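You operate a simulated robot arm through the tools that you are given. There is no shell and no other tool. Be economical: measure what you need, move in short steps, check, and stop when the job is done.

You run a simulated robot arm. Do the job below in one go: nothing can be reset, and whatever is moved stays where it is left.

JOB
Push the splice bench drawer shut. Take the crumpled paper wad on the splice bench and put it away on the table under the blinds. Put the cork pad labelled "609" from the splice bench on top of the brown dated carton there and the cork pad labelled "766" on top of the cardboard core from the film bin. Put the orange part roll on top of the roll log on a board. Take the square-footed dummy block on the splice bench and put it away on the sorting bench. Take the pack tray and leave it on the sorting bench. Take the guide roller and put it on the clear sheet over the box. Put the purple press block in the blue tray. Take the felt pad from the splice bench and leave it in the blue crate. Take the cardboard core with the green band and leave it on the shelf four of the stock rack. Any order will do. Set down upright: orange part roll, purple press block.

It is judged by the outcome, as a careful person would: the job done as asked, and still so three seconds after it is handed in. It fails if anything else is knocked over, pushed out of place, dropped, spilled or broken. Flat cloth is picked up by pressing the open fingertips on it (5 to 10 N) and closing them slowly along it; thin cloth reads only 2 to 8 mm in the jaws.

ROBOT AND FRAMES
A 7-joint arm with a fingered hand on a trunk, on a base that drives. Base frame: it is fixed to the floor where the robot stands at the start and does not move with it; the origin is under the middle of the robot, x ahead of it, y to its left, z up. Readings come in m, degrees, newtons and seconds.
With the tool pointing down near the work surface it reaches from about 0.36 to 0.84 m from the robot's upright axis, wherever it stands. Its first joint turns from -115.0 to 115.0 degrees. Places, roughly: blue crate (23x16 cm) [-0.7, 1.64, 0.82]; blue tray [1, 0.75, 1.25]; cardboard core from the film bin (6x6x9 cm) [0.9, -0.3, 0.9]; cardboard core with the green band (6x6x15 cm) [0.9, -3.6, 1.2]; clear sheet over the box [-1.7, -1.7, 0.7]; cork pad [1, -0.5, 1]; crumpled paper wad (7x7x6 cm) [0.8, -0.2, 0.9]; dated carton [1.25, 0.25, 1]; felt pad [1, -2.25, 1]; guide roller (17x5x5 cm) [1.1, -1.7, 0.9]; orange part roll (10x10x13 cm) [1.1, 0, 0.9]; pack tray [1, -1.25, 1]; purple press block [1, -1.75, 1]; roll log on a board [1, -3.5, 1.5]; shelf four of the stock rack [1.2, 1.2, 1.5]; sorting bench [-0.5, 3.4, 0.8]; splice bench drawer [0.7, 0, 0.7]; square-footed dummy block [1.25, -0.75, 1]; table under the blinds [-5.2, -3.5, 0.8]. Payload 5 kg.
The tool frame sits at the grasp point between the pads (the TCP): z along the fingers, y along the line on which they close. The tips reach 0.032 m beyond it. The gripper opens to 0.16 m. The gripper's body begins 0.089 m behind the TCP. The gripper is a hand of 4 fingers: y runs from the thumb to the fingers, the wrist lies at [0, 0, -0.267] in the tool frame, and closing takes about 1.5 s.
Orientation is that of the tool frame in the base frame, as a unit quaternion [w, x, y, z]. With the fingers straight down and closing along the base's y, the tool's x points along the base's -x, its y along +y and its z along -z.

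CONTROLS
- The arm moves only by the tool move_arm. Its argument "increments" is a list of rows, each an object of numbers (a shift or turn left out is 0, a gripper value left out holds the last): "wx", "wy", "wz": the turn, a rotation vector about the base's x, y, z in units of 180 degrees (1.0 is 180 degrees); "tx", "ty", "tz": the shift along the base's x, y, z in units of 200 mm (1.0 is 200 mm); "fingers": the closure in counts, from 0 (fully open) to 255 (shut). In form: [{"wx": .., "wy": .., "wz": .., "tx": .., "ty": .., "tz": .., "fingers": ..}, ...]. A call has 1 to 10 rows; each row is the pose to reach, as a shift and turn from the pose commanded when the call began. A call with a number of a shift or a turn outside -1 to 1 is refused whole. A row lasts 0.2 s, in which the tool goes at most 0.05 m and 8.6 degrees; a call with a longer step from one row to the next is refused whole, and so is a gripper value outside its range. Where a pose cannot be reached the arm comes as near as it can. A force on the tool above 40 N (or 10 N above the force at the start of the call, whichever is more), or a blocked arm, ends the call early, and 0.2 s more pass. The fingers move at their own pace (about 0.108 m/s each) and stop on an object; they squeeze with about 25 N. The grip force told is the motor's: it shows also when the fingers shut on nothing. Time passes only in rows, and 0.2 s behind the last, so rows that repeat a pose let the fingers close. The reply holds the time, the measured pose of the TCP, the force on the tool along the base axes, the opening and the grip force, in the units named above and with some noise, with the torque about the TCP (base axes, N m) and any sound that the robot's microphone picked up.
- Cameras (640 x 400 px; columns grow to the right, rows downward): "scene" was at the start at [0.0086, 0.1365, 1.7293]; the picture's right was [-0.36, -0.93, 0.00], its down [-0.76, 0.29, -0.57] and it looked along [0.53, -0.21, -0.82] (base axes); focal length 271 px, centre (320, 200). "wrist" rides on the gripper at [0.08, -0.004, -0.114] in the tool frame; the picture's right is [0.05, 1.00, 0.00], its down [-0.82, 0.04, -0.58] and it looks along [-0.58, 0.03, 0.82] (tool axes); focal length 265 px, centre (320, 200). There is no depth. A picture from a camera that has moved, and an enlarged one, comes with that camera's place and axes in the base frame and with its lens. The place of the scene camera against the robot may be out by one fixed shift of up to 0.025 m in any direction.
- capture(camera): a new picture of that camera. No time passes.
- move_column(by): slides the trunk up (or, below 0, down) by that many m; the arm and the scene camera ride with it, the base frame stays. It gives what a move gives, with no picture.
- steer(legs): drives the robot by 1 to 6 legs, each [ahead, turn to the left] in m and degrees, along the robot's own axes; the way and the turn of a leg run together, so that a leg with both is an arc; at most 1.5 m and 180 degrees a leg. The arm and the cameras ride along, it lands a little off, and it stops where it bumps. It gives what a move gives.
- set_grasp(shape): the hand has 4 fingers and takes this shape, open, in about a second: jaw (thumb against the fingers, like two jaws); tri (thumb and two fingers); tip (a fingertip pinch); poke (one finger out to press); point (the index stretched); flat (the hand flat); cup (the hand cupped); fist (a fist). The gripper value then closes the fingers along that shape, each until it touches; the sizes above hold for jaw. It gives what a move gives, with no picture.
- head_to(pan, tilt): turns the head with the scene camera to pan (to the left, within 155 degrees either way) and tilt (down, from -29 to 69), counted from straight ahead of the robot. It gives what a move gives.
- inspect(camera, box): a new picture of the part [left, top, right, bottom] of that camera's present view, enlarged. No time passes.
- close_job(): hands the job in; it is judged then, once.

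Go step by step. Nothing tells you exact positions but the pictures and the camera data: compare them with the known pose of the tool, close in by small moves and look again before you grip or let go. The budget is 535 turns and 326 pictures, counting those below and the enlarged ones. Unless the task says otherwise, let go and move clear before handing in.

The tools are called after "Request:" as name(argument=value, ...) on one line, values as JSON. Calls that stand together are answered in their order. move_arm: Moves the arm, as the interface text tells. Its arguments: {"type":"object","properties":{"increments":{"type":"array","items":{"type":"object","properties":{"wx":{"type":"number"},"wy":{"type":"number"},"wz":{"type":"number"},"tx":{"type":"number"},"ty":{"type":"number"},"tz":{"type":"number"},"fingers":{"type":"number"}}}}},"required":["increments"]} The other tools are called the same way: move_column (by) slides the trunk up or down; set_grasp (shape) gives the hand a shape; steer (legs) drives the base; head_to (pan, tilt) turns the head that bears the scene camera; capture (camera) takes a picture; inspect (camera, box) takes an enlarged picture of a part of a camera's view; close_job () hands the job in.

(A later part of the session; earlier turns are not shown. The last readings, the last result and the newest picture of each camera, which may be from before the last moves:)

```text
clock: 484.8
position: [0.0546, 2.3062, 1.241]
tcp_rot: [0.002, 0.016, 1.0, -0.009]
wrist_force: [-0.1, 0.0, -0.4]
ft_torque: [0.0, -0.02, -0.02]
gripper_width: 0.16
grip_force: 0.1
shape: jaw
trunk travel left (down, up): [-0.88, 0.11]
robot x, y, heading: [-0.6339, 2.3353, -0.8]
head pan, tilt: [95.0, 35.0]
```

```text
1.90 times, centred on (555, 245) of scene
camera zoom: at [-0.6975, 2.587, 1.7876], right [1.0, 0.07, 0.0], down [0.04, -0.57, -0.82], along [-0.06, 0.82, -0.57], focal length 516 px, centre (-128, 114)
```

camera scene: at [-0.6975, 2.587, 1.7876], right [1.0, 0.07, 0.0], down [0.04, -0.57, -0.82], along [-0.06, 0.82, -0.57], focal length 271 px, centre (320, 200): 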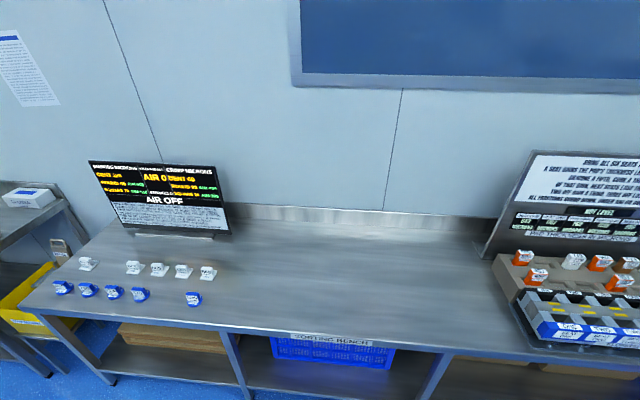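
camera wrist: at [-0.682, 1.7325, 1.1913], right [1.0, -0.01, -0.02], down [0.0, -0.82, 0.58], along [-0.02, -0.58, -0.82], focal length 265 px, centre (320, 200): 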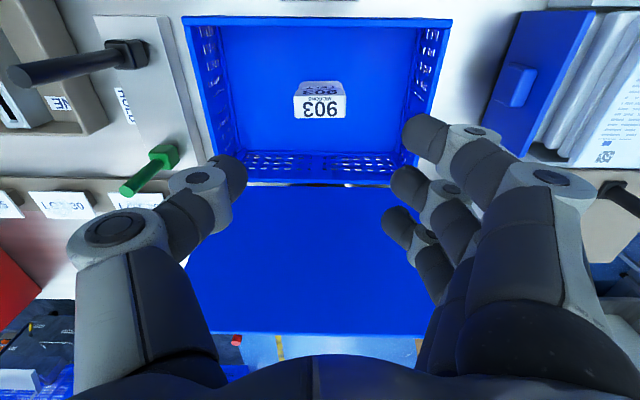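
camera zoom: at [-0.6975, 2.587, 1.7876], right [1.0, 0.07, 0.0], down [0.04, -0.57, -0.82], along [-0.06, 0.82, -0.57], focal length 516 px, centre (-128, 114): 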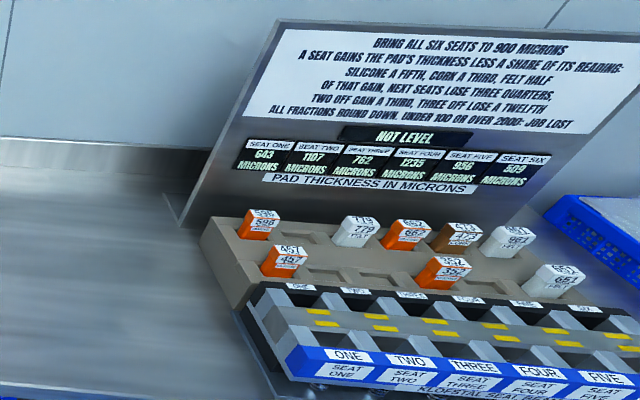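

Request:
steer(legs=[[0.83, 0], [0, -89.5]])

Request:
steer(legs=[[1.4, 0]])

Request:
steer(legs=[[1.4, 0], [0.4, 0]])

```text
clock: 493.0
position: [0.1976, 1.6411, 1.242]
tcp_rot: [-0.005, 0.704, 0.71, -0.008]
wrist_force: [0.1, -0.1, 1.3]
ft_torque: [0.01, -0.02, 0.0]
gripper_width: 0.1599
grip_force: 0.0
shape: jaw
trunk travel left (down, up): [-0.88, 0.11]
robot x, y, heading: [0.2052, 2.3312, -88.4]
head pan, tilt: [95.0, 35.0]
```

```text
clock: 500.1
position: [0.2304, 0.2118, 1.2408]
tcp_rot: [-0.005, 0.706, 0.709, -0.008]
wrist_force: [0.9, -0.4, 0.0]
ft_torque: [0.01, -0.03, -0.02]
gripper_width: 0.1602
grip_force: 0.0
shape: jaw
trunk travel left (down, up): [-0.88, 0.11]
robot x, y, heading: [0.2384, 0.9006, -89.0]
head pan, tilt: [95.0, 35.0]
```

```text
clock: 509.3
position: [0.2974, -1.6205, 1.2409]
tcp_rot: [-0.006, 0.7, 0.714, -0.007]
wrist_force: [-0.1, -0.5, -1.0]
ft_torque: [0.04, 0.0, 0.0]
gripper_width: 0.16
grip_force: 0.1
shape: jaw
trunk travel left (down, up): [-0.88, 0.11]
robot x, y, heading: [0.2923, -0.9315, -87.7]
head pan, tilt: [95.0, 35.0]
```

Request:
steer(legs=[[0, 28], [-0.27, 0]])

Request:
steer(legs=[[0, 60]])

Request:
capture(camera="wrist")

```text
clock: 512.7
position: [0.4865, -1.297, 1.2412]
tcp_rot: [-0.004, 0.503, 0.864, -0.008]
wrist_force: [0.1, -0.3, -0.2]
ft_torque: [-0.01, -0.01, -0.02]
gripper_width: 0.16
grip_force: 0.1
shape: jaw
trunk travel left (down, up): [-0.88, 0.11]
robot x, y, heading: [0.158, -0.6935, -59.4]
head pan, tilt: [95.0, 35.0]
```

```text
clock: 515.7
position: [0.8401, -0.7002, 1.2418]
tcp_rot: [0.002, -0.003, 1.0, -0.009]
wrist_force: [0.7, 0.0, 0.1]
ft_torque: [0.0, -0.01, -0.01]
gripper_width: 0.1601
grip_force: 0.0
shape: jaw
trunk travel left (down, up): [-0.88, 0.11]
robot x, y, heading: [0.149, -0.6928, 1.0]
head pan, tilt: [95.0, 35.0]
```

```text
179 pictures are left
camera wrist: at [0.7593, -0.7003, 1.3531], right [-0.06, 1.0, -0.02], down [0.81, 0.06, 0.58], along [0.58, 0.02, -0.82], focal length 265 px, centre (320, 200)
```

wrist: 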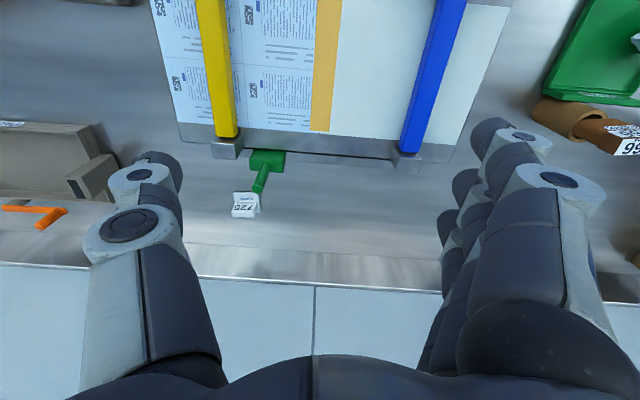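

Request:
steer(legs=[[0.11, -1]])

Request:
move_arm(increments=[{"ty": -0.2}, {"ty": -0.4}, {"ty": -0.6}, {"ty": -0.7, "tz": -0.15}, {"ty": -0.7, "tz": -0.35}, {"ty": -0.7, "tz": -0.5}])

Request:
capture(camera="wrist")

Request:
inspect(camera="wrist", box=[240, 100, 400, 200])

```text
clock: 516.9
position: [0.9525, -0.7096, 1.2399]
tcp_rot: [0.0, 0.005, 1.0, -0.009]
wrist_force: [0.1, 0.7, -0.4]
ft_torque: [0.01, 0.05, -0.01]
gripper_width: 0.1601
grip_force: 0.0
shape: jaw
trunk travel left (down, up): [-0.88, 0.11]
robot x, y, heading: [0.2607, -0.6916, 0.4]
head pan, tilt: [95.0, 35.0]
```

```text
clock: 518.3
position: [0.9504, -0.8484, 1.1402]
tcp_rot: [0.001, 0.005, 1.0, -0.009]
wrist_force: [0.3, -0.6, 0.6]
ft_torque: [0.02, -0.02, -0.01]
gripper_width: 0.1598
grip_force: 0.1
shape: jaw
trunk travel left (down, up): [-0.88, 0.11]
robot x, y, heading: [0.2577, -0.696, 0.3]
head pan, tilt: [95.0, 35.0]
```

```text
178 pictures are left
camera wrist: at [0.8693, -0.8491, 1.2536], right [-0.04, 1.0, -0.02], down [0.81, 0.04, 0.58], along [0.58, 0.01, -0.82], focal length 265 px, centre (320, 200)
```

wrist: 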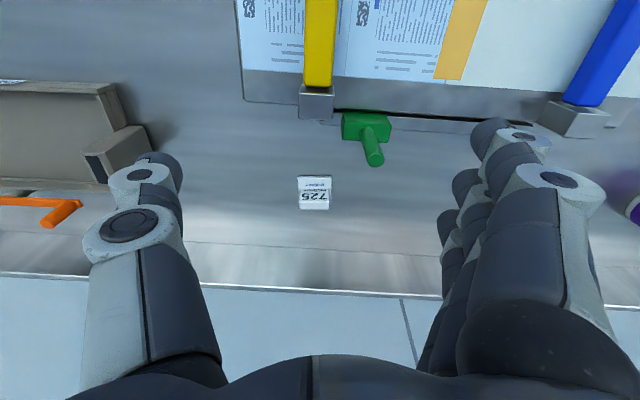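

```text
4.00 times, centred on (320, 150) of wrist
camera zoom: at [0.8693, -0.8491, 1.2536], right [-0.04, 1.0, -0.02], down [0.81, 0.04, 0.58], along [0.58, 0.01, -0.82], focal length 1062 px, centre (320, 400)
```

zoom: 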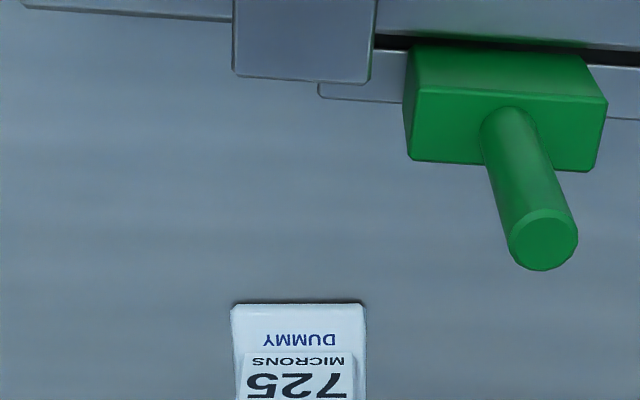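

Request:
move_arm(increments=[{"tx": 0.2, "wy": -0.03, "fingers": 70}, {"tx": 0.4, "wy": -0.06}, {"tx": 0.6, "wy": -0.083, "tz": -0.1, "ty": -0.02}, {"tx": 0.65, "wy": -0.083, "tz": -0.3, "ty": -0.02}, {"tx": 0.68, "wy": -0.083, "tz": -0.5, "ty": -0.02}, {"tx": 0.7, "wy": -0.083, "tz": -0.65, "ty": -0.02}])

Request:
capture(camera="wrist")

```text
clock: 519.7
position: [1.0898, -0.8509, 1.0058]
tcp_rot: [0.132, 0.006, 0.991, -0.009]
wrist_force: [0.0, -0.9, -0.1]
ft_torque: [0.01, 0.03, 0.01]
gripper_width: 0.1165
grip_force: 0.0
shape: jaw
trunk travel left (down, up): [-0.88, 0.11]
robot x, y, heading: [0.2614, -0.6908, 0.3]
head pan, tilt: [95.0, 35.0]
```

```text
176 pictures are left
camera wrist: at [0.9813, -0.8507, 1.0948], right [-0.04, 1.0, -0.03], down [0.64, 0.04, 0.77], along [0.77, 0.01, -0.64], focal length 265 px, centre (320, 200)
```

wrist: 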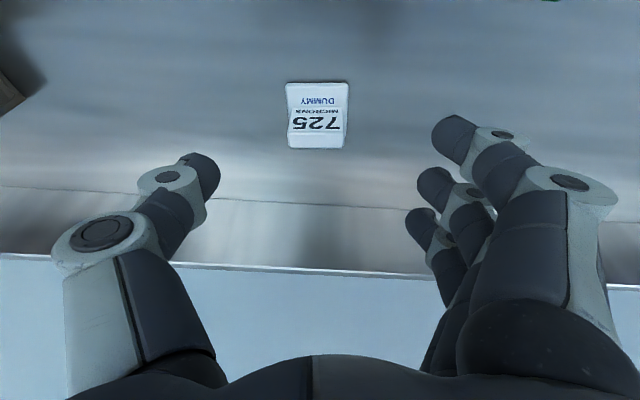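

Request:
move_arm(increments=[{"tx": 0.05, "ty": -0.015, "tz": -0.2}, {"tx": 0.1, "ty": -0.015, "tz": -0.38}, {"tx": 0.1, "ty": -0.015, "tz": -0.48}])

Request:
capture(camera="wrist")

```text
clock: 520.5
position: [1.1093, -0.8562, 0.9122]
tcp_rot: [0.132, 0.007, 0.991, -0.008]
wrist_force: [-1.2, 0.0, 0.3]
ft_torque: [0.0, 0.05, 0.01]
gripper_width: 0.1165
grip_force: 0.0
shape: jaw
trunk travel left (down, up): [-0.88, 0.11]
robot x, y, heading: [0.2617, -0.691, 0.5]
head pan, tilt: [95.0, 35.0]
```

```text
175 pictures are left
camera wrist: at [1.0016, -0.8561, 1.0], right [-0.04, 1.0, -0.03], down [0.64, 0.04, 0.77], along [0.77, 0.01, -0.64], focal length 265 px, centre (320, 200)
```

wrist: 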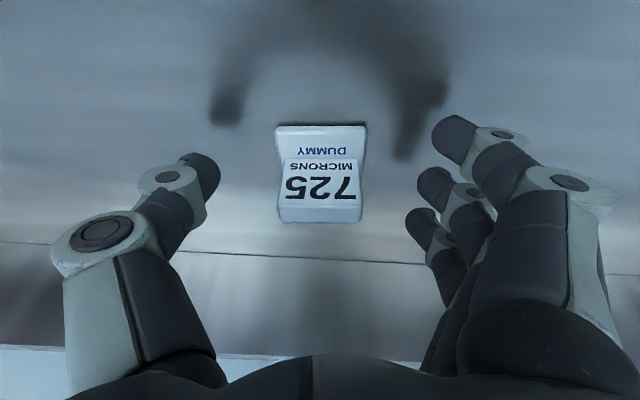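

Request:
move_arm(increments=[{"tz": -0.03}, {"tz": -0.03, "fingers": 110}, {"tz": -0.03, "fingers": 150}, {"tz": -0.03, "fingers": 180}, {"tz": -0.03, "fingers": 220}, {"tz": -0.03, "fingers": 255}, {"tz": -0.03, "fingers": 255}, {"tz": -0.03, "fingers": 255}])

Request:
move_arm(increments=[{"tz": 0.1}, {"tz": 0.3}, {"tz": 0.5}, {"tz": 0.7}, {"tz": 0.9}, {"tz": 1.0}])

Request:
capture(camera="wrist")

```text
clock: 522.3
position: [1.11, -0.8561, 0.9074]
tcp_rot: [0.132, 0.006, 0.991, -0.008]
wrist_force: [-0.9, -0.3, -0.7]
ft_torque: [0.01, 0.05, 0.0]
gripper_width: 0.0107
grip_force: 25.2
shape: jaw
trunk travel left (down, up): [-0.88, 0.11]
robot x, y, heading: [0.2636, -0.6913, 0.6]
head pan, tilt: [95.0, 35.0]
```

```text
clock: 523.7
position: [1.1132, -0.8512, 1.1111]
tcp_rot: [0.131, 0.006, 0.991, -0.008]
wrist_force: [0.5, 0.4, -1.2]
ft_torque: [-0.07, 0.03, -0.01]
gripper_width: 0.0103
grip_force: 24.5
shape: jaw
trunk travel left (down, up): [-0.88, 0.11]
robot x, y, heading: [0.2569, -0.6906, 0.7]
head pan, tilt: [95.0, 35.0]
```

```text
174 pictures are left
camera wrist: at [1.0044, -0.8521, 1.1995], right [-0.04, 1.0, -0.03], down [0.64, 0.04, 0.77], along [0.77, 0.01, -0.64], focal length 265 px, centre (320, 200)
```

wrist: 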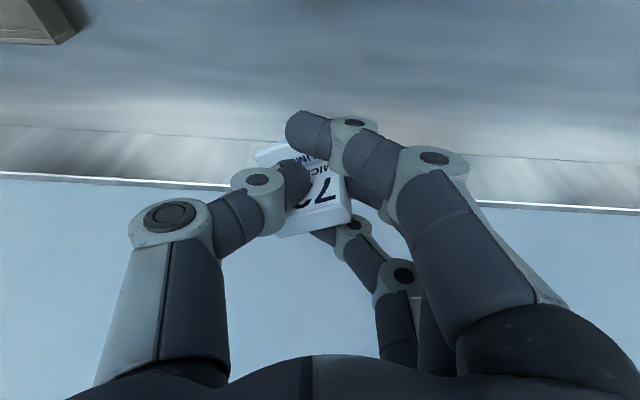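

Request:
move_arm(increments=[{"tz": 0.15}, {"tz": 0.3}, {"tz": 0.45, "tx": -0.15}, {"tz": 0.6, "tx": -0.3}, {"tz": 0.7, "tx": -0.45}, {"tz": 0.7, "tx": -0.6}, {"tz": 0.7, "tx": -0.8}, {"tz": 0.7, "tx": -1.0}])

Request:
steer(legs=[[-0.2, 0], [0, 86]])

Request:
steer(legs=[[1.2, 0]])

```text
clock: 525.5
position: [0.9071, -0.8564, 1.2464]
tcp_rot: [0.132, 0.006, 0.991, -0.009]
wrist_force: [-0.7, 0.0, 0.0]
ft_torque: [-0.01, -0.01, -0.01]
gripper_width: 0.0102
grip_force: 25.3
shape: jaw
trunk travel left (down, up): [-0.88, 0.11]
robot x, y, heading: [0.2628, -0.693, 0.6]
head pan, tilt: [95.0, 35.0]
```

```text
clock: 530.9
position: [0.2411, -0.052, 1.2453]
tcp_rot: [0.1, -0.688, 0.714, 0.085]
wrist_force: [-0.6, -0.2, -0.7]
ft_torque: [-0.02, -0.03, -0.02]
gripper_width: 0.0102
grip_force: 25.4
shape: jaw
trunk travel left (down, up): [-0.88, 0.11]
robot x, y, heading: [0.0629, -0.6958, 89.4]
head pan, tilt: [95.0, 35.0]
```

```text
clock: 537.0
position: [0.3083, 1.141, 1.2458]
tcp_rot: [0.102, -0.673, 0.727, 0.084]
wrist_force: [0.3, 0.0, -0.6]
ft_torque: [-0.02, 0.02, 0.0]
gripper_width: 0.0101
grip_force: 25.2
shape: jaw
trunk travel left (down, up): [-0.88, 0.11]
robot x, y, heading: [0.1049, 0.505, 87.0]
head pan, tilt: [95.0, 35.0]
```

Request:
steer(legs=[[0, -18], [0.55, 0], [0, 20]])

Request:
steer(legs=[[1.28, 0]])

Request:
steer(legs=[[0, 90]])

```text
clock: 542.3
position: [0.4955, 1.6588, 1.2447]
tcp_rot: [0.101, -0.685, 0.717, 0.085]
wrist_force: [-0.3, -0.2, -1.0]
ft_torque: [-0.03, -0.01, 0.02]
gripper_width: 0.01
grip_force: 25.0
shape: jaw
trunk travel left (down, up): [-0.88, 0.11]
robot x, y, heading: [0.3068, 1.0188, 88.7]
head pan, tilt: [95.0, 35.0]
```

```text
clock: 548.7
position: [0.5156, 2.9348, 1.2452]
tcp_rot: [0.1, -0.688, 0.714, 0.086]
wrist_force: [-0.5, -0.3, -1.0]
ft_torque: [-0.01, 0.03, -0.03]
gripper_width: 0.0098
grip_force: 25.1
shape: jaw
trunk travel left (down, up): [-0.88, 0.11]
robot x, y, heading: [0.3339, 2.2934, 89.3]
head pan, tilt: [95.0, 35.0]
```

```text
clock: 552.9
position: [-0.3009, 2.4889, 1.2463]
tcp_rot: [-0.012, 0.991, -0.033, -0.131]
wrist_force: [0.0, 0.4, -1.1]
ft_torque: [-0.02, -0.03, 0.01]
gripper_width: 0.0096
grip_force: 25.5
shape: jaw
trunk travel left (down, up): [-0.88, 0.11]
robot x, y, heading: [0.3371, 2.2908, 177.3]
head pan, tilt: [95.0, 35.0]
```

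Request:
steer(legs=[[1.1, 0], [0, -88]])

Request:
head_to(pan=5, tilt=40)

Request:
capture(camera="scene")

Request:
capture(camera="wrist")

```text
clock: 562.1
position: [-0.6144, 2.9881, 1.2461]
tcp_rot: [-0.097, 0.71, -0.691, -0.09]
wrist_force: [0.3, -0.2, -0.7]
ft_torque: [0.03, 0.03, 0.01]
gripper_width: 0.0094
grip_force: 25.0
shape: jaw
trunk travel left (down, up): [-0.88, 0.11]
robot x, y, heading: [-0.7575, 2.3342, 92.6]
head pan, tilt: [95.0, 35.0]
```

```text
clock: 563.8
position: [-0.6142, 2.9865, 1.2448]
tcp_rot: [-0.096, 0.711, -0.691, -0.089]
wrist_force: [0.3, 0.2, -0.7]
ft_torque: [0.01, 0.0, 0.0]
gripper_width: 0.0095
grip_force: 24.9
shape: jaw
trunk travel left (down, up): [-0.88, 0.11]
robot x, y, heading: [-0.7533, 2.3317, 92.9]
head pan, tilt: [5.0, 40.0]
```

```text
173 pictures are left
camera scene: at [-0.9163, 2.3574, 1.78], right [0.99, 0.14, 0.0], down [0.09, -0.64, -0.77], along [-0.1, 0.76, -0.64], focal length 271 px, centre (320, 200)
```

scene: 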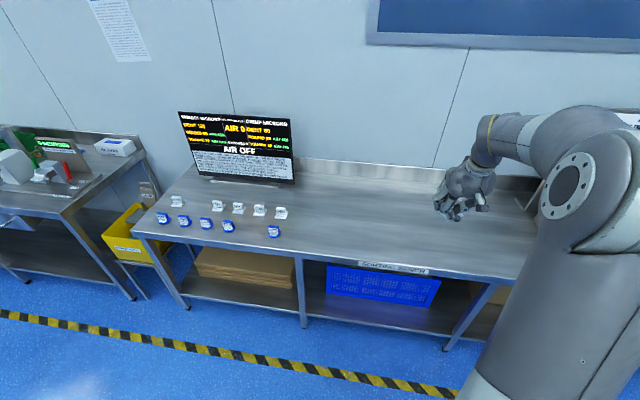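

```text
172 pictures are left
camera wrist: at [-0.61, 2.8815, 1.3334], right [-1.0, -0.08, -0.03], down [-0.07, 0.64, 0.77], along [-0.04, 0.77, -0.64], focal length 265 px, centre (320, 200)
```

wrist: 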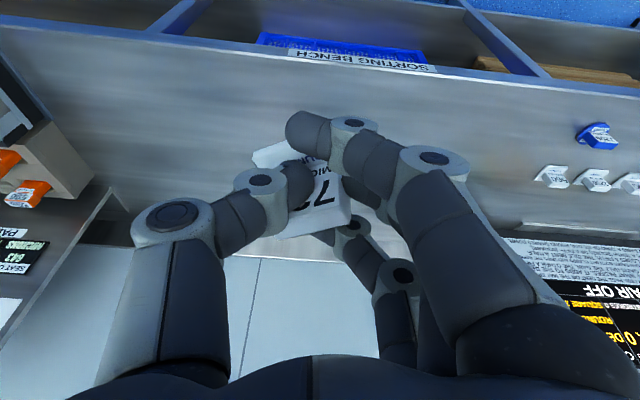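

Request:
steer(legs=[[0.12, 0]])

Request:
move_arm(increments=[{"tx": -0.2}, {"tx": -0.4}, {"tx": -0.6}, {"tx": -0.8}, {"tx": -1.0}])

Request:
move_arm(increments=[{"tx": -0.2, "ty": 0.1}, {"tx": -0.4, "ty": 0.2}, {"tx": -0.6, "ty": 0.3}, {"tx": -0.75, "ty": 0.4}, {"tx": -0.8, "ty": 0.5, "tz": -0.15}, {"tx": -0.8, "ty": 0.5, "tz": -0.35}, {"tx": -0.8, "ty": 0.5, "tz": -0.55}, {"tx": -0.8, "ty": 0.5, "tz": -0.75}, {"tx": -0.8, "ty": 0.5, "tz": -0.95}])

Request:
capture(camera="wrist")

Request:
capture(camera="scene")

```text
clock: 565.0
position: [-0.619, 3.1056, 1.2443]
tcp_rot: [-0.095, 0.711, -0.691, -0.089]
wrist_force: [-0.5, 0.5, -0.7]
ft_torque: [-0.04, 0.0, -0.01]
gripper_width: 0.0093
grip_force: 25.1
shape: jaw
trunk travel left (down, up): [-0.88, 0.11]
robot x, y, heading: [-0.7566, 2.4508, 92.7]
head pan, tilt: [5.0, 40.0]
```

```text
clock: 566.2
position: [-0.8181, 3.1055, 1.2448]
tcp_rot: [-0.096, 0.711, -0.691, -0.088]
wrist_force: [-1.1, -0.4, -0.9]
ft_torque: [-0.01, -0.01, 0.02]
gripper_width: 0.0092
grip_force: 24.9
shape: jaw
trunk travel left (down, up): [-0.88, 0.11]
robot x, y, heading: [-0.7573, 2.4534, 92.6]
head pan, tilt: [5.0, 40.0]
```

```text
clock: 568.2
position: [-0.9809, 3.2061, 1.0557]
tcp_rot: [-0.097, 0.71, -0.692, -0.088]
wrist_force: [-0.2, 0.4, -0.5]
ft_torque: [-0.04, 0.02, -0.03]
gripper_width: 0.0094
grip_force: 24.9
shape: jaw
trunk travel left (down, up): [-0.88, 0.11]
robot x, y, heading: [-0.7574, 2.453, 92.7]
head pan, tilt: [5.0, 40.0]
```

```text
171 pictures are left
camera wrist: at [-0.9753, 3.1001, 1.1435], right [-1.0, -0.07, -0.03], down [-0.07, 0.64, 0.77], along [-0.04, 0.77, -0.64], focal length 265 px, centre (320, 200)
```

wrist: 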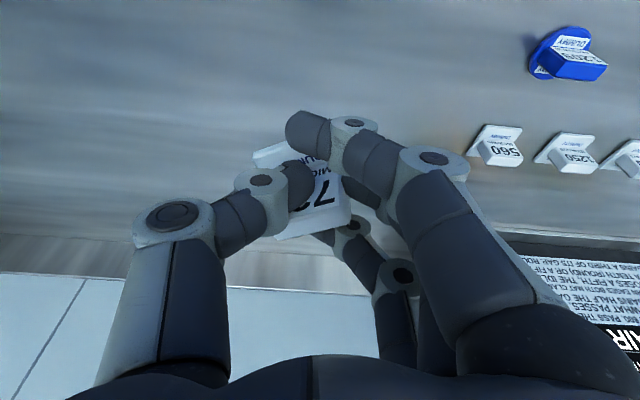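

```text
170 pictures are left
camera scene: at [-0.9226, 2.4758, 1.78], right [0.99, 0.13, 0.0], down [0.09, -0.64, -0.77], along [-0.1, 0.76, -0.64], focal length 271 px, centre (320, 200)
```

scene: 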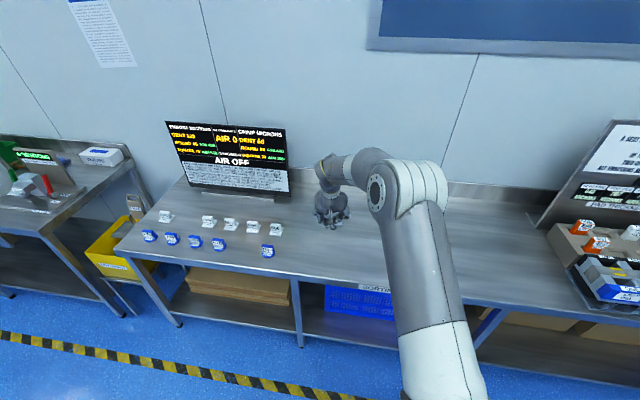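

Request:
move_arm(increments=[{"tz": -0.2}, {"tz": -0.4}, {"tz": -0.58}, {"tz": -0.65}, {"tz": -0.7}, {"tz": -0.74}, {"tz": -0.78}, {"tz": -0.81}])

```text
clock: 570.0
position: [-0.9789, 3.2045, 0.8947]
tcp_rot: [-0.096, 0.71, -0.692, -0.09]
wrist_force: [-0.8, -0.5, -0.7]
ft_torque: [-0.01, 0.02, 0.0]
gripper_width: 0.0094
grip_force: 25.0
shape: jaw
trunk travel left (down, up): [-0.88, 0.11]
robot x, y, heading: [-0.7623, 2.4501, 92.7]
head pan, tilt: [5.0, 40.0]
```

Request:
move_arm(increments=[{"tz": -0.02}, {"tz": -0.04}, {"tz": -0.06}, {"tz": -0.08}, {"tz": -0.1}, {"tz": -0.12}, {"tz": -0.14}, {"tz": -0.16}])

Request:
capture(camera="wrist")

```text
clock: 571.8
position: [-0.9781, 3.2029, 0.8614]
tcp_rot: [-0.097, 0.71, -0.692, -0.089]
wrist_force: [-0.9, 0.7, -1.1]
ft_torque: [-0.01, 0.01, -0.02]
gripper_width: 0.0092
grip_force: 24.9
shape: jaw
trunk travel left (down, up): [-0.88, 0.11]
robot x, y, heading: [-0.7585, 2.4509, 92.8]
head pan, tilt: [5.0, 40.0]
```

```text
169 pictures are left
camera wrist: at [-0.9744, 3.0975, 0.9488], right [-1.0, -0.07, -0.03], down [-0.07, 0.64, 0.77], along [-0.04, 0.77, -0.64], focal length 265 px, centre (320, 200)
```

wrist: 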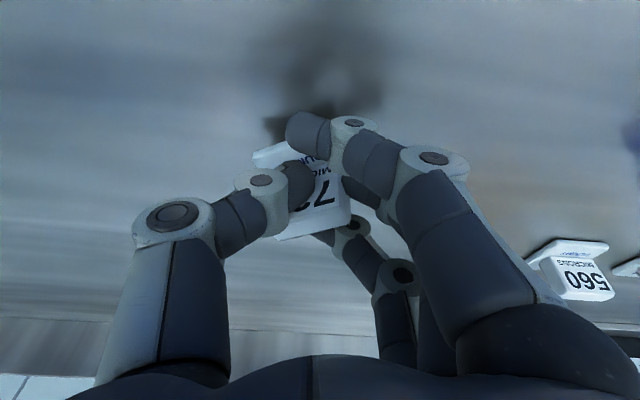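

Request:
move_arm(increments=[{"tz": -0.03}, {"tz": -0.05}, {"tz": -0.07}, {"tz": -0.09}, {"tz": -0.11}, {"tz": -0.13}, {"tz": -0.15}, {"tz": -0.17}])

```text
clock: 573.3
position: [-0.9818, 3.2079, 0.8422]
tcp_rot: [-0.1, 0.709, -0.691, -0.096]
wrist_force: [0.4, -4.3, 21.1]
ft_torque: [0.16, -0.17, -0.05]
gripper_width: 0.0109
grip_force: 25.1
shape: jaw
trunk travel left (down, up): [-0.88, 0.11]
robot x, y, heading: [-0.7589, 2.4486, 92.7]
head pan, tilt: [5.0, 40.0]
stopped in row 7: the force on the tool passed its limit at 43 N (the readings are from after the stop); the commanded pose is now the measured one
```

Request:
move_arm(increments=[{"tz": 0.01}, {"tz": 0.01, "fingers": 225}, {"tz": 0.01, "fingers": 200}, {"tz": 0.01, "fingers": 160}, {"tz": 0.01, "fingers": 120}, {"tz": 0.01, "fingers": 90}, {"tz": 0.01, "fingers": 90}])

Request:
move_arm(increments=[{"tz": 0.1}, {"tz": 0.3}, {"tz": 0.5}, {"tz": 0.7}, {"tz": 0.9}])

Request:
capture(camera="wrist")

```text
clock: 574.9
position: [-0.98, 3.2073, 0.8415]
tcp_rot: [-0.098, 0.71, -0.691, -0.095]
wrist_force: [6.0, 1.0, 16.8]
ft_torque: [-0.4, 0.56, 0.12]
gripper_width: 0.0983
grip_force: 0.1
shape: jaw
trunk travel left (down, up): [-0.88, 0.11]
robot x, y, heading: [-0.7588, 2.4485, 92.8]
head pan, tilt: [5.0, 40.0]
```

```text
clock: 576.1
position: [-0.9821, 3.207, 1.0196]
tcp_rot: [-0.099, 0.71, -0.691, -0.093]
wrist_force: [-0.8, 0.8, 0.7]
ft_torque: [0.03, 0.0, 0.02]
gripper_width: 0.1032
grip_force: 0.1
shape: jaw
trunk travel left (down, up): [-0.88, 0.11]
robot x, y, heading: [-0.7593, 2.4512, 92.7]
head pan, tilt: [5.0, 40.0]
```

```text
168 pictures are left
camera wrist: at [-0.9769, 3.1001, 1.1058], right [-1.0, -0.08, -0.03], down [-0.07, 0.63, 0.77], along [-0.04, 0.77, -0.63], focal length 265 px, centre (320, 200)
```

wrist: 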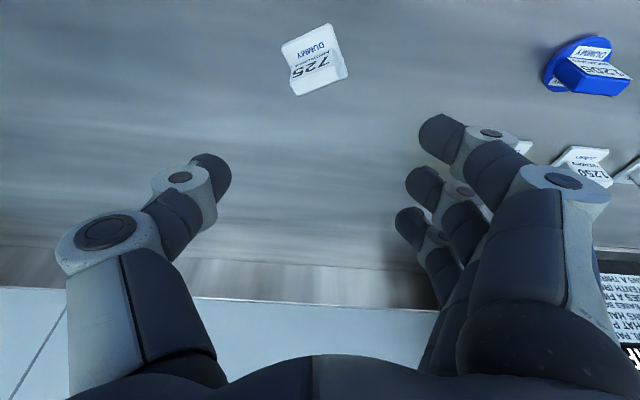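

Request:
move_arm(increments=[{"tz": 0.2, "tx": 0.1}, {"tz": 0.4, "tx": 0.2}, {"tz": 0.6, "tx": 0.4}, {"tz": 0.8, "tx": 0.55}, {"tz": 1.0, "tx": 0.7}])

Request:
steer(legs=[[-0.12, 0], [0, -92.5], [0.97, 0]])

Request:
steer(legs=[[0, -92]])

```text
refused: row 3 steps farther than a row can; nothing moved
```

```text
clock: 586.0
position: [0.9955, 2.4621, 1.0178]
tcp_rot: [0.136, 0.025, 0.99, -0.01]
wrist_force: [0.6, -0.2, -0.6]
ft_torque: [-0.08, 0.02, 0.01]
gripper_width: 0.1031
grip_force: 0.0
shape: jaw
trunk travel left (down, up): [-0.88, 0.11]
robot x, y, heading: [0.2266, 2.3011, -1.7]
head pan, tilt: [5.0, 40.0]
```

```text
clock: 590.4
position: [0.3493, 1.5183, 1.0171]
tcp_rot: [0.086, 0.735, 0.664, -0.105]
wrist_force: [-0.3, -0.5, 0.1]
ft_torque: [0.0, -0.05, -0.03]
gripper_width: 0.1032
grip_force: 0.0
shape: jaw
trunk travel left (down, up): [-0.88, 0.11]
robot x, y, heading: [0.2234, 2.2965, -94.8]
head pan, tilt: [5.0, 40.0]
```

Request:
head_to(pan=100, tilt=30)

Request:
capture(camera="scene")

Request:
move_arm(increments=[{"tz": 0.2}, {"tz": 0.4}, {"tz": 0.6}, {"tz": 0.8, "ty": 0.1}, {"tz": 0.95, "ty": 0.25}, {"tz": 1.0, "ty": 0.4}])

```text
clock: 592.1
position: [0.3483, 1.5176, 1.0181]
tcp_rot: [0.087, 0.735, 0.664, -0.105]
wrist_force: [-0.4, -0.4, -0.1]
ft_torque: [-0.02, 0.02, 0.02]
gripper_width: 0.103
grip_force: 0.1
shape: jaw
trunk travel left (down, up): [-0.88, 0.11]
robot x, y, heading: [0.2253, 2.2978, -94.6]
head pan, tilt: [100.0, 30.0]
```

```text
167 pictures are left
camera scene: at [0.4765, 2.3583, 1.7953], right [0.09, -1.0, 0.0], down [-0.5, -0.05, -0.87], along [0.86, 0.08, -0.5], focal length 271 px, centre (320, 200)
```

scene: 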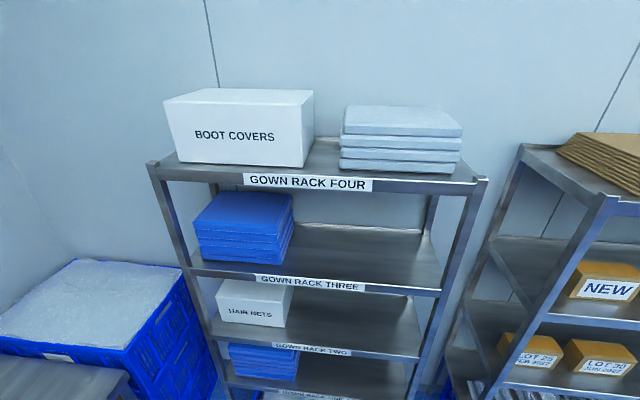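

```text
clock: 593.5
position: [0.3478, 1.5984, 1.2197]
tcp_rot: [0.087, 0.735, 0.665, -0.106]
wrist_force: [-1.0, 0.4, -0.7]
ft_torque: [0.04, 0.0, 0.02]
gripper_width: 0.1031
grip_force: 0.0
shape: jaw
trunk travel left (down, up): [-0.88, 0.11]
robot x, y, heading: [0.2253, 2.2906, -94.4]
head pan, tilt: [100.0, 30.0]
```

Request:
steer(legs=[[0, 4], [1.2, 0]])

Request:
steer(legs=[[1.2, 0], [1.1, 0]])

```text
clock: 600.2
position: [0.3938, 0.3822, 1.2195]
tcp_rot: [0.091, 0.708, 0.692, -0.101]
wrist_force: [0.1, 0.9, 0.8]
ft_torque: [0.0, 0.0, -0.03]
gripper_width: 0.1032
grip_force: 0.0
shape: jaw
trunk travel left (down, up): [-0.88, 0.11]
robot x, y, heading: [0.2166, 1.0722, -90.0]
head pan, tilt: [100.0, 30.0]
```

```text
clock: 611.8
position: [0.2317, -1.9893, 1.2195]
tcp_rot: [0.086, 0.736, 0.663, -0.105]
wrist_force: [0.7, 0.0, 0.3]
ft_torque: [0.02, 0.0, -0.02]
gripper_width: 0.1032
grip_force: 0.0
shape: jaw
trunk travel left (down, up): [-0.88, 0.11]
robot x, y, heading: [0.1065, -1.2849, -94.7]
head pan, tilt: [100.0, 30.0]
```

Request:
steer(legs=[[0, 94.5]])

Request:
head_to(pan=5, tilt=50)

Request:
capture(camera="scene")

Request:
capture(camera="wrist")

```text
clock: 616.2
position: [0.7938, -1.1026, 1.2183]
tcp_rot: [0.136, 0.006, 0.991, -0.006]
wrist_force: [0.1, -0.4, -0.1]
ft_torque: [-0.01, 0.01, -0.02]
gripper_width: 0.1031
grip_force: 0.0
shape: jaw
trunk travel left (down, up): [-0.88, 0.11]
robot x, y, heading: [0.1086, -1.2918, 0.4]
head pan, tilt: [100.0, 30.0]
```

```text
clock: 617.9
position: [0.7951, -1.102, 1.2191]
tcp_rot: [0.136, 0.006, 0.991, -0.007]
wrist_force: [-0.2, 0.1, 0.1]
ft_torque: [0.0, -0.04, 0.01]
gripper_width: 0.1029
grip_force: 0.1
shape: jaw
trunk travel left (down, up): [-0.88, 0.11]
robot x, y, heading: [0.1075, -1.29, 0.4]
head pan, tilt: [5.0, 50.0]
```

```text
166 pictures are left
camera scene: at [0.1247, -1.1183, 1.7658], right [0.09, -1.0, 0.0], down [-0.76, -0.07, -0.64], along [0.64, 0.06, -0.77], focal length 271 px, centre (320, 200)
```

scene: 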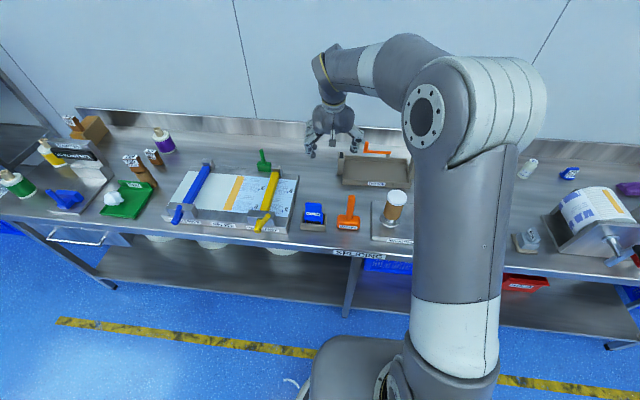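

```text
165 pictures are left
camera wrist: at [0.6854, -1.1024, 1.3063], right [-0.04, 1.0, -0.03], down [0.63, 0.04, 0.77], along [0.78, 0.01, -0.63], focal length 265 px, centre (320, 200)
```

wrist: 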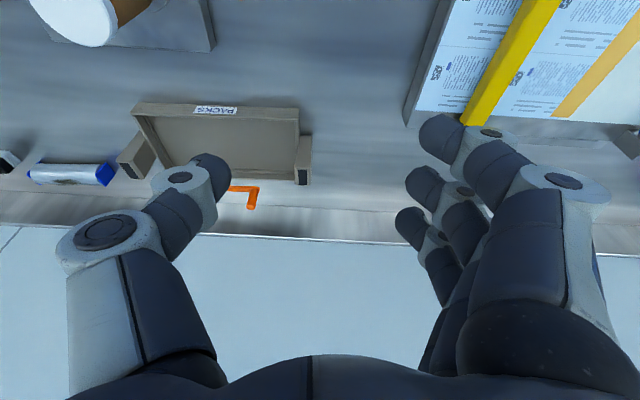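

Request:
steer(legs=[[0.14, 0]])

Request:
move_arm(increments=[{"ty": -0.2, "fingers": 0}, {"ty": -0.4}, {"ty": -0.6}, {"ty": -0.8}, {"ty": -0.92, "tz": -0.1}])

Request:
capture(camera="wrist")

Request:
inspect(camera="scene", box=[320, 120, 480, 220])

```text
clock: 619.2
position: [0.9355, -1.1001, 1.2182]
tcp_rot: [0.135, 0.005, 0.991, -0.006]
wrist_force: [0.1, -0.2, -0.3]
ft_torque: [-0.01, 0.04, -0.01]
gripper_width: 0.103
grip_force: 0.0
shape: jaw
trunk travel left (down, up): [-0.88, 0.11]
robot x, y, heading: [0.249, -1.2858, 0.5]
head pan, tilt: [5.0, 50.0]
```

```text
clock: 620.4
position: [0.9325, -1.2837, 1.2012]
tcp_rot: [0.136, 0.006, 0.991, -0.006]
wrist_force: [0.1, -0.5, 0.2]
ft_torque: [-0.01, -0.01, 0.0]
gripper_width: 0.1599
grip_force: 0.0
shape: jaw
trunk travel left (down, up): [-0.88, 0.11]
robot x, y, heading: [0.2483, -1.2884, 0.3]
head pan, tilt: [5.0, 50.0]
```

```text
164 pictures are left
camera wrist: at [0.8247, -1.2839, 1.288], right [-0.04, 1.0, -0.02], down [0.63, 0.04, 0.77], along [0.77, 0.01, -0.63], focal length 265 px, centre (320, 200)
```

wrist: 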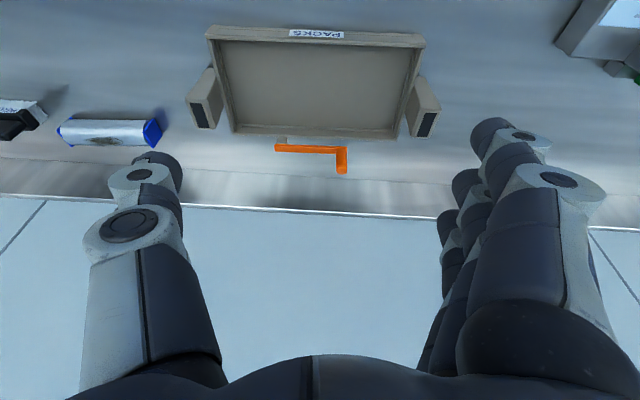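

```text
4.00 times, centred on (400, 170) of scene
camera zoom: at [0.2656, -1.1182, 1.7659], right [0.1, -1.0, 0.0], down [-0.76, -0.07, -0.64], along [0.64, 0.06, -0.77], focal length 1084 px, centre (0, 320)
```

zoom: 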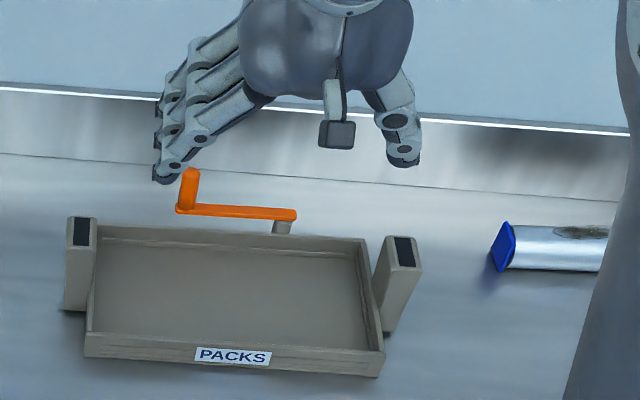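

Request:
inspect(camera="wrist", box=[180, 10, 340, 110])

Request:
inspect(camera="wrist", box=[300, 80, 460, 180])

Request:
inspect(camera="wrist", box=[160, 60, 320, 160])

```text
4.00 times, centred on (260, 60) of wrist
camera zoom: at [0.8247, -1.2839, 1.288], right [-0.04, 1.0, -0.02], down [0.63, 0.04, 0.77], along [0.77, 0.01, -0.63], focal length 1062 px, centre (560, 760)
```

zoom: 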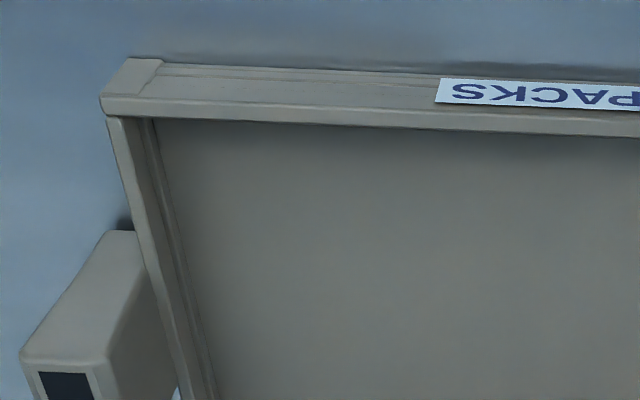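

```text
4.00 times, centred on (380, 130) of wrist
camera zoom: at [0.8247, -1.2839, 1.288], right [-0.04, 1.0, -0.02], down [0.63, 0.04, 0.77], along [0.77, 0.01, -0.63], focal length 1062 px, centre (80, 480)
```

zoom: 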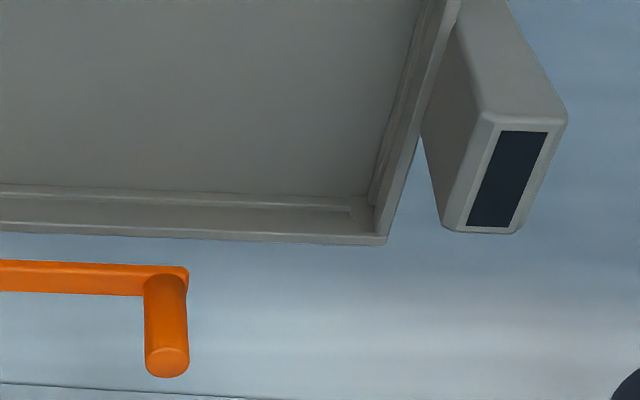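

```text
4.00 times, centred on (240, 110) of wrist
camera zoom: at [0.8247, -1.2839, 1.288], right [-0.04, 1.0, -0.02], down [0.63, 0.04, 0.77], along [0.77, 0.01, -0.63], focal length 1062 px, centre (640, 560)
```

zoom: 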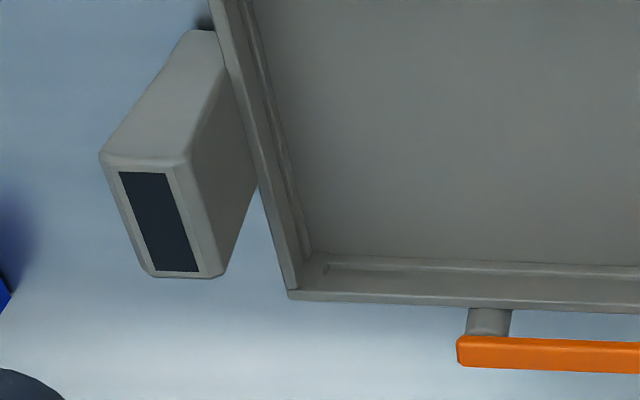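

Request:
move_arm(increments=[{"wy": 0.04}, {"wy": 0.087}, {"wy": 0.087, "tx": -0.1}])

Request:
move_arm(increments=[{"wz": 0.045}, {"wz": 0.09}, {"wz": 0.135}, {"wz": 0.18}, {"wz": 0.225}, {"wz": 0.27}, {"wz": 0.315}, {"wz": 0.36}, {"wz": 0.405}, {"wz": 0.45}])

Request:
move_arm(increments=[{"wz": 0.045, "tz": -0.1}, {"wz": 0.05, "tz": -0.3}, {"wz": 0.05, "tz": -0.5}])

Request:
capture(camera="wrist")

```text
clock: 621.2
position: [0.9115, -1.2845, 1.2016]
tcp_rot: [-0.001, 0.004, 1.0, -0.008]
wrist_force: [0.1, -0.5, 0.5]
ft_torque: [0.01, -0.07, -0.01]
gripper_width: 0.1601
grip_force: 0.1
shape: jaw
trunk travel left (down, up): [-0.88, 0.11]
robot x, y, heading: [0.2504, -1.2885, 0.6]
head pan, tilt: [5.0, 50.0]
```

```text
clock: 623.4
position: [0.9153, -1.2873, 1.1995]
tcp_rot: [0.005, -0.645, 0.764, -0.006]
wrist_force: [0.0, -1.1, -0.1]
ft_torque: [0.14, 0.04, 0.01]
gripper_width: 0.1597
grip_force: 0.1
shape: jaw
trunk travel left (down, up): [-0.88, 0.11]
robot x, y, heading: [0.2499, -1.2859, 0.4]
head pan, tilt: [5.0, 50.0]
```

```text
clock: 624.2
position: [0.9156, -1.2837, 1.0986]
tcp_rot: [0.004, -0.704, 0.71, -0.005]
wrist_force: [-0.7, -0.6, -0.5]
ft_torque: [0.04, 0.0, -0.02]
gripper_width: 0.1601
grip_force: 0.1
shape: jaw
out of reach, approached as far as the arm can: row 1
trunk travel left (down, up): [-0.88, 0.11]
robot x, y, heading: [0.2474, -1.2866, 0.6]
head pan, tilt: [5.0, 50.0]
```

```text
159 pictures are left
camera wrist: at [0.9162, -1.3627, 1.2122], right [-1.0, -0.04, -0.01], down [-0.04, 0.82, 0.58], along [-0.01, 0.58, -0.82], focal length 265 px, centre (320, 200)
```

wrist: 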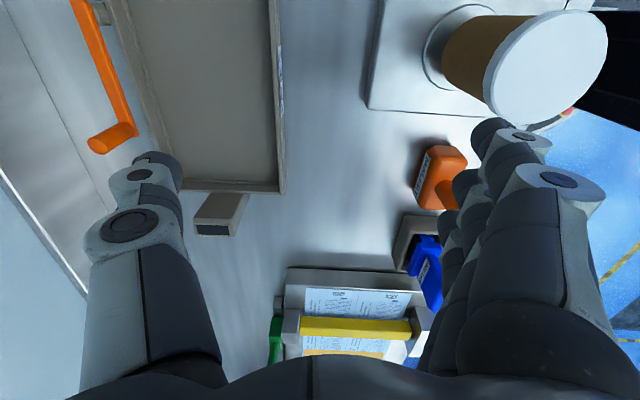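

Request:
move_arm(increments=[{"tx": 0.15, "fingers": 140}, {"tx": 0.27, "tz": -0.1}, {"tx": 0.27, "tz": -0.3}, {"tx": 0.27, "tz": -0.5}])

Request:
capture(camera="wrist")

```text
clock: 625.2
position: [0.9681, -1.2856, 0.9991]
tcp_rot: [0.005, -0.704, 0.71, -0.007]
wrist_force: [-0.9, 0.0, -0.7]
ft_torque: [0.02, 0.0, -0.02]
gripper_width: 0.0729
grip_force: 0.1
shape: jaw
out of reach, approached as far as the arm can: row 2
trunk travel left (down, up): [-0.88, 0.11]
robot x, y, heading: [0.249, -1.2865, 0.3]
head pan, tilt: [5.0, 50.0]
```

```text
158 pictures are left
camera wrist: at [0.9696, -1.3636, 1.1125], right [-1.0, -0.04, -0.02], down [-0.04, 0.82, 0.58], along [-0.01, 0.58, -0.82], focal length 265 px, centre (320, 200)
```

wrist: 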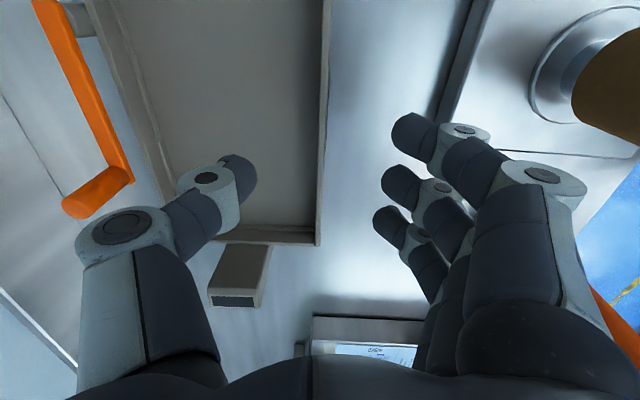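

Request:
move_arm(increments=[{"tz": -0.15}, {"tz": -0.3}, {"tz": -0.38}, {"tz": -0.43}])

Request:
capture(camera="wrist")

```text
clock: 626.2
position: [0.9694, -1.2849, 0.9131]
tcp_rot: [0.004, -0.704, 0.71, -0.006]
wrist_force: [0.0, -0.4, -0.6]
ft_torque: [0.0, 0.0, -0.01]
gripper_width: 0.0728
grip_force: 0.1
shape: jaw
trunk travel left (down, up): [-0.88, 0.11]
robot x, y, heading: [0.2478, -1.2834, 0.5]
head pan, tilt: [5.0, 50.0]
```

```text
157 pictures are left
camera wrist: at [0.9694, -1.3637, 1.0253], right [-1.0, -0.04, -0.01], down [-0.04, 0.82, 0.58], along [-0.01, 0.58, -0.82], focal length 265 px, centre (320, 200)
```

wrist: 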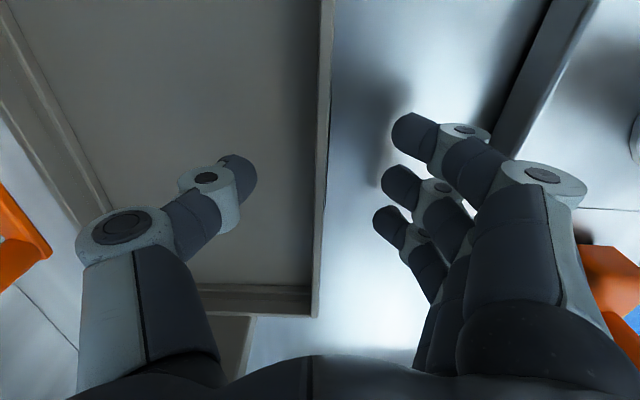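

Request:
move_arm(increments=[{"tz": -0.02}, {"tz": -0.02, "fingers": 170}, {"tz": -0.02, "fingers": 200}, {"tz": -0.02, "fingers": 230}, {"tz": -0.02, "fingers": 255}, {"tz": -0.02, "fingers": 255}, {"tz": -0.02, "fingers": 255}])

Request:
capture(camera="wrist")

```text
clock: 627.8
position: [0.9674, -1.2858, 0.9086]
tcp_rot: [0.004, -0.704, 0.71, -0.006]
wrist_force: [-0.2, -0.3, 0.4]
ft_torque: [0.01, 0.09, 0.02]
gripper_width: 0.001
grip_force: 24.6
shape: jaw
trunk travel left (down, up): [-0.88, 0.11]
robot x, y, heading: [0.2468, -1.2881, 0.4]
head pan, tilt: [5.0, 50.0]
```

```text
156 pictures are left
camera wrist: at [0.9697, -1.3638, 1.0215], right [-1.0, -0.04, -0.01], down [-0.04, 0.82, 0.58], along [-0.01, 0.58, -0.82], focal length 265 px, centre (320, 200)
```

wrist: 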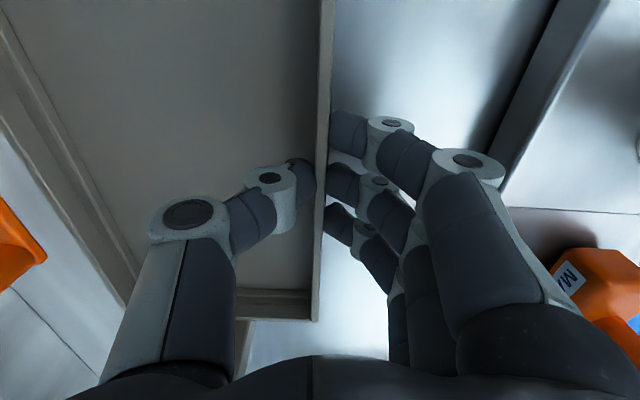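

Request:
move_arm(increments=[{"tz": 0.03}, {"tz": 0.06}, {"tz": 0.1}, {"tz": 0.1}])

Request:
capture(camera="wrist")

Request:
inspect(camera="scene", box=[300, 110, 460, 210])

```text
clock: 628.8
position: [0.9691, -1.2836, 0.9273]
tcp_rot: [0.005, -0.704, 0.71, -0.007]
wrist_force: [0.5, 0.1, -3.9]
ft_torque: [-0.02, 0.14, 0.0]
gripper_width: 0.0008
grip_force: 25.0
shape: jaw
trunk travel left (down, up): [-0.88, 0.11]
robot x, y, heading: [0.2474, -1.2853, 0.5]
head pan, tilt: [5.0, 50.0]
```

```text
155 pictures are left
camera wrist: at [0.9698, -1.3624, 1.0409], right [-1.0, -0.04, -0.01], down [-0.04, 0.82, 0.58], along [-0.01, 0.58, -0.82], focal length 265 px, centre (320, 200)
```

wrist: 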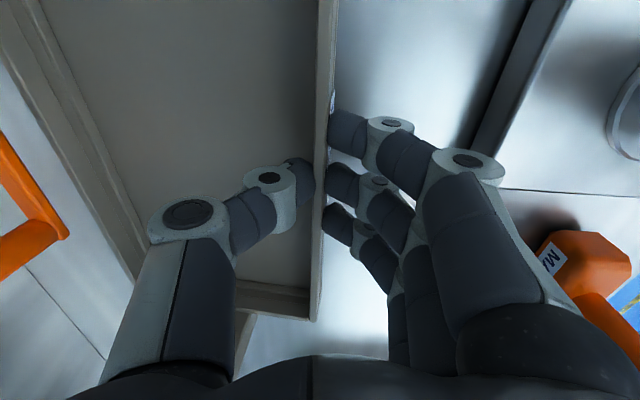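

```text
4.00 times, centred on (380, 160) of scene
camera zoom: at [0.2653, -1.1175, 1.7658], right [0.1, -1.0, 0.0], down [-0.76, -0.07, -0.64], along [0.64, 0.06, -0.77], focal length 1084 px, centre (80, 360)
```

zoom: 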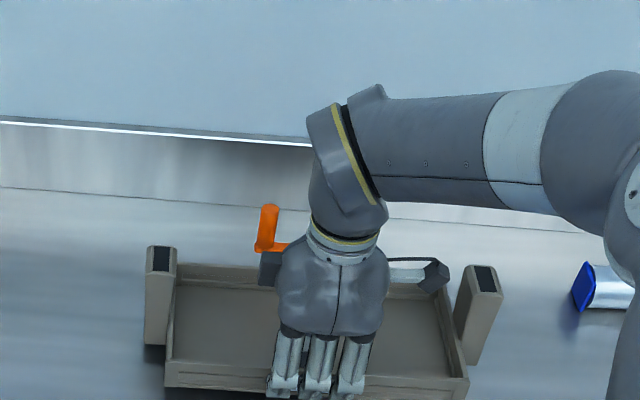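

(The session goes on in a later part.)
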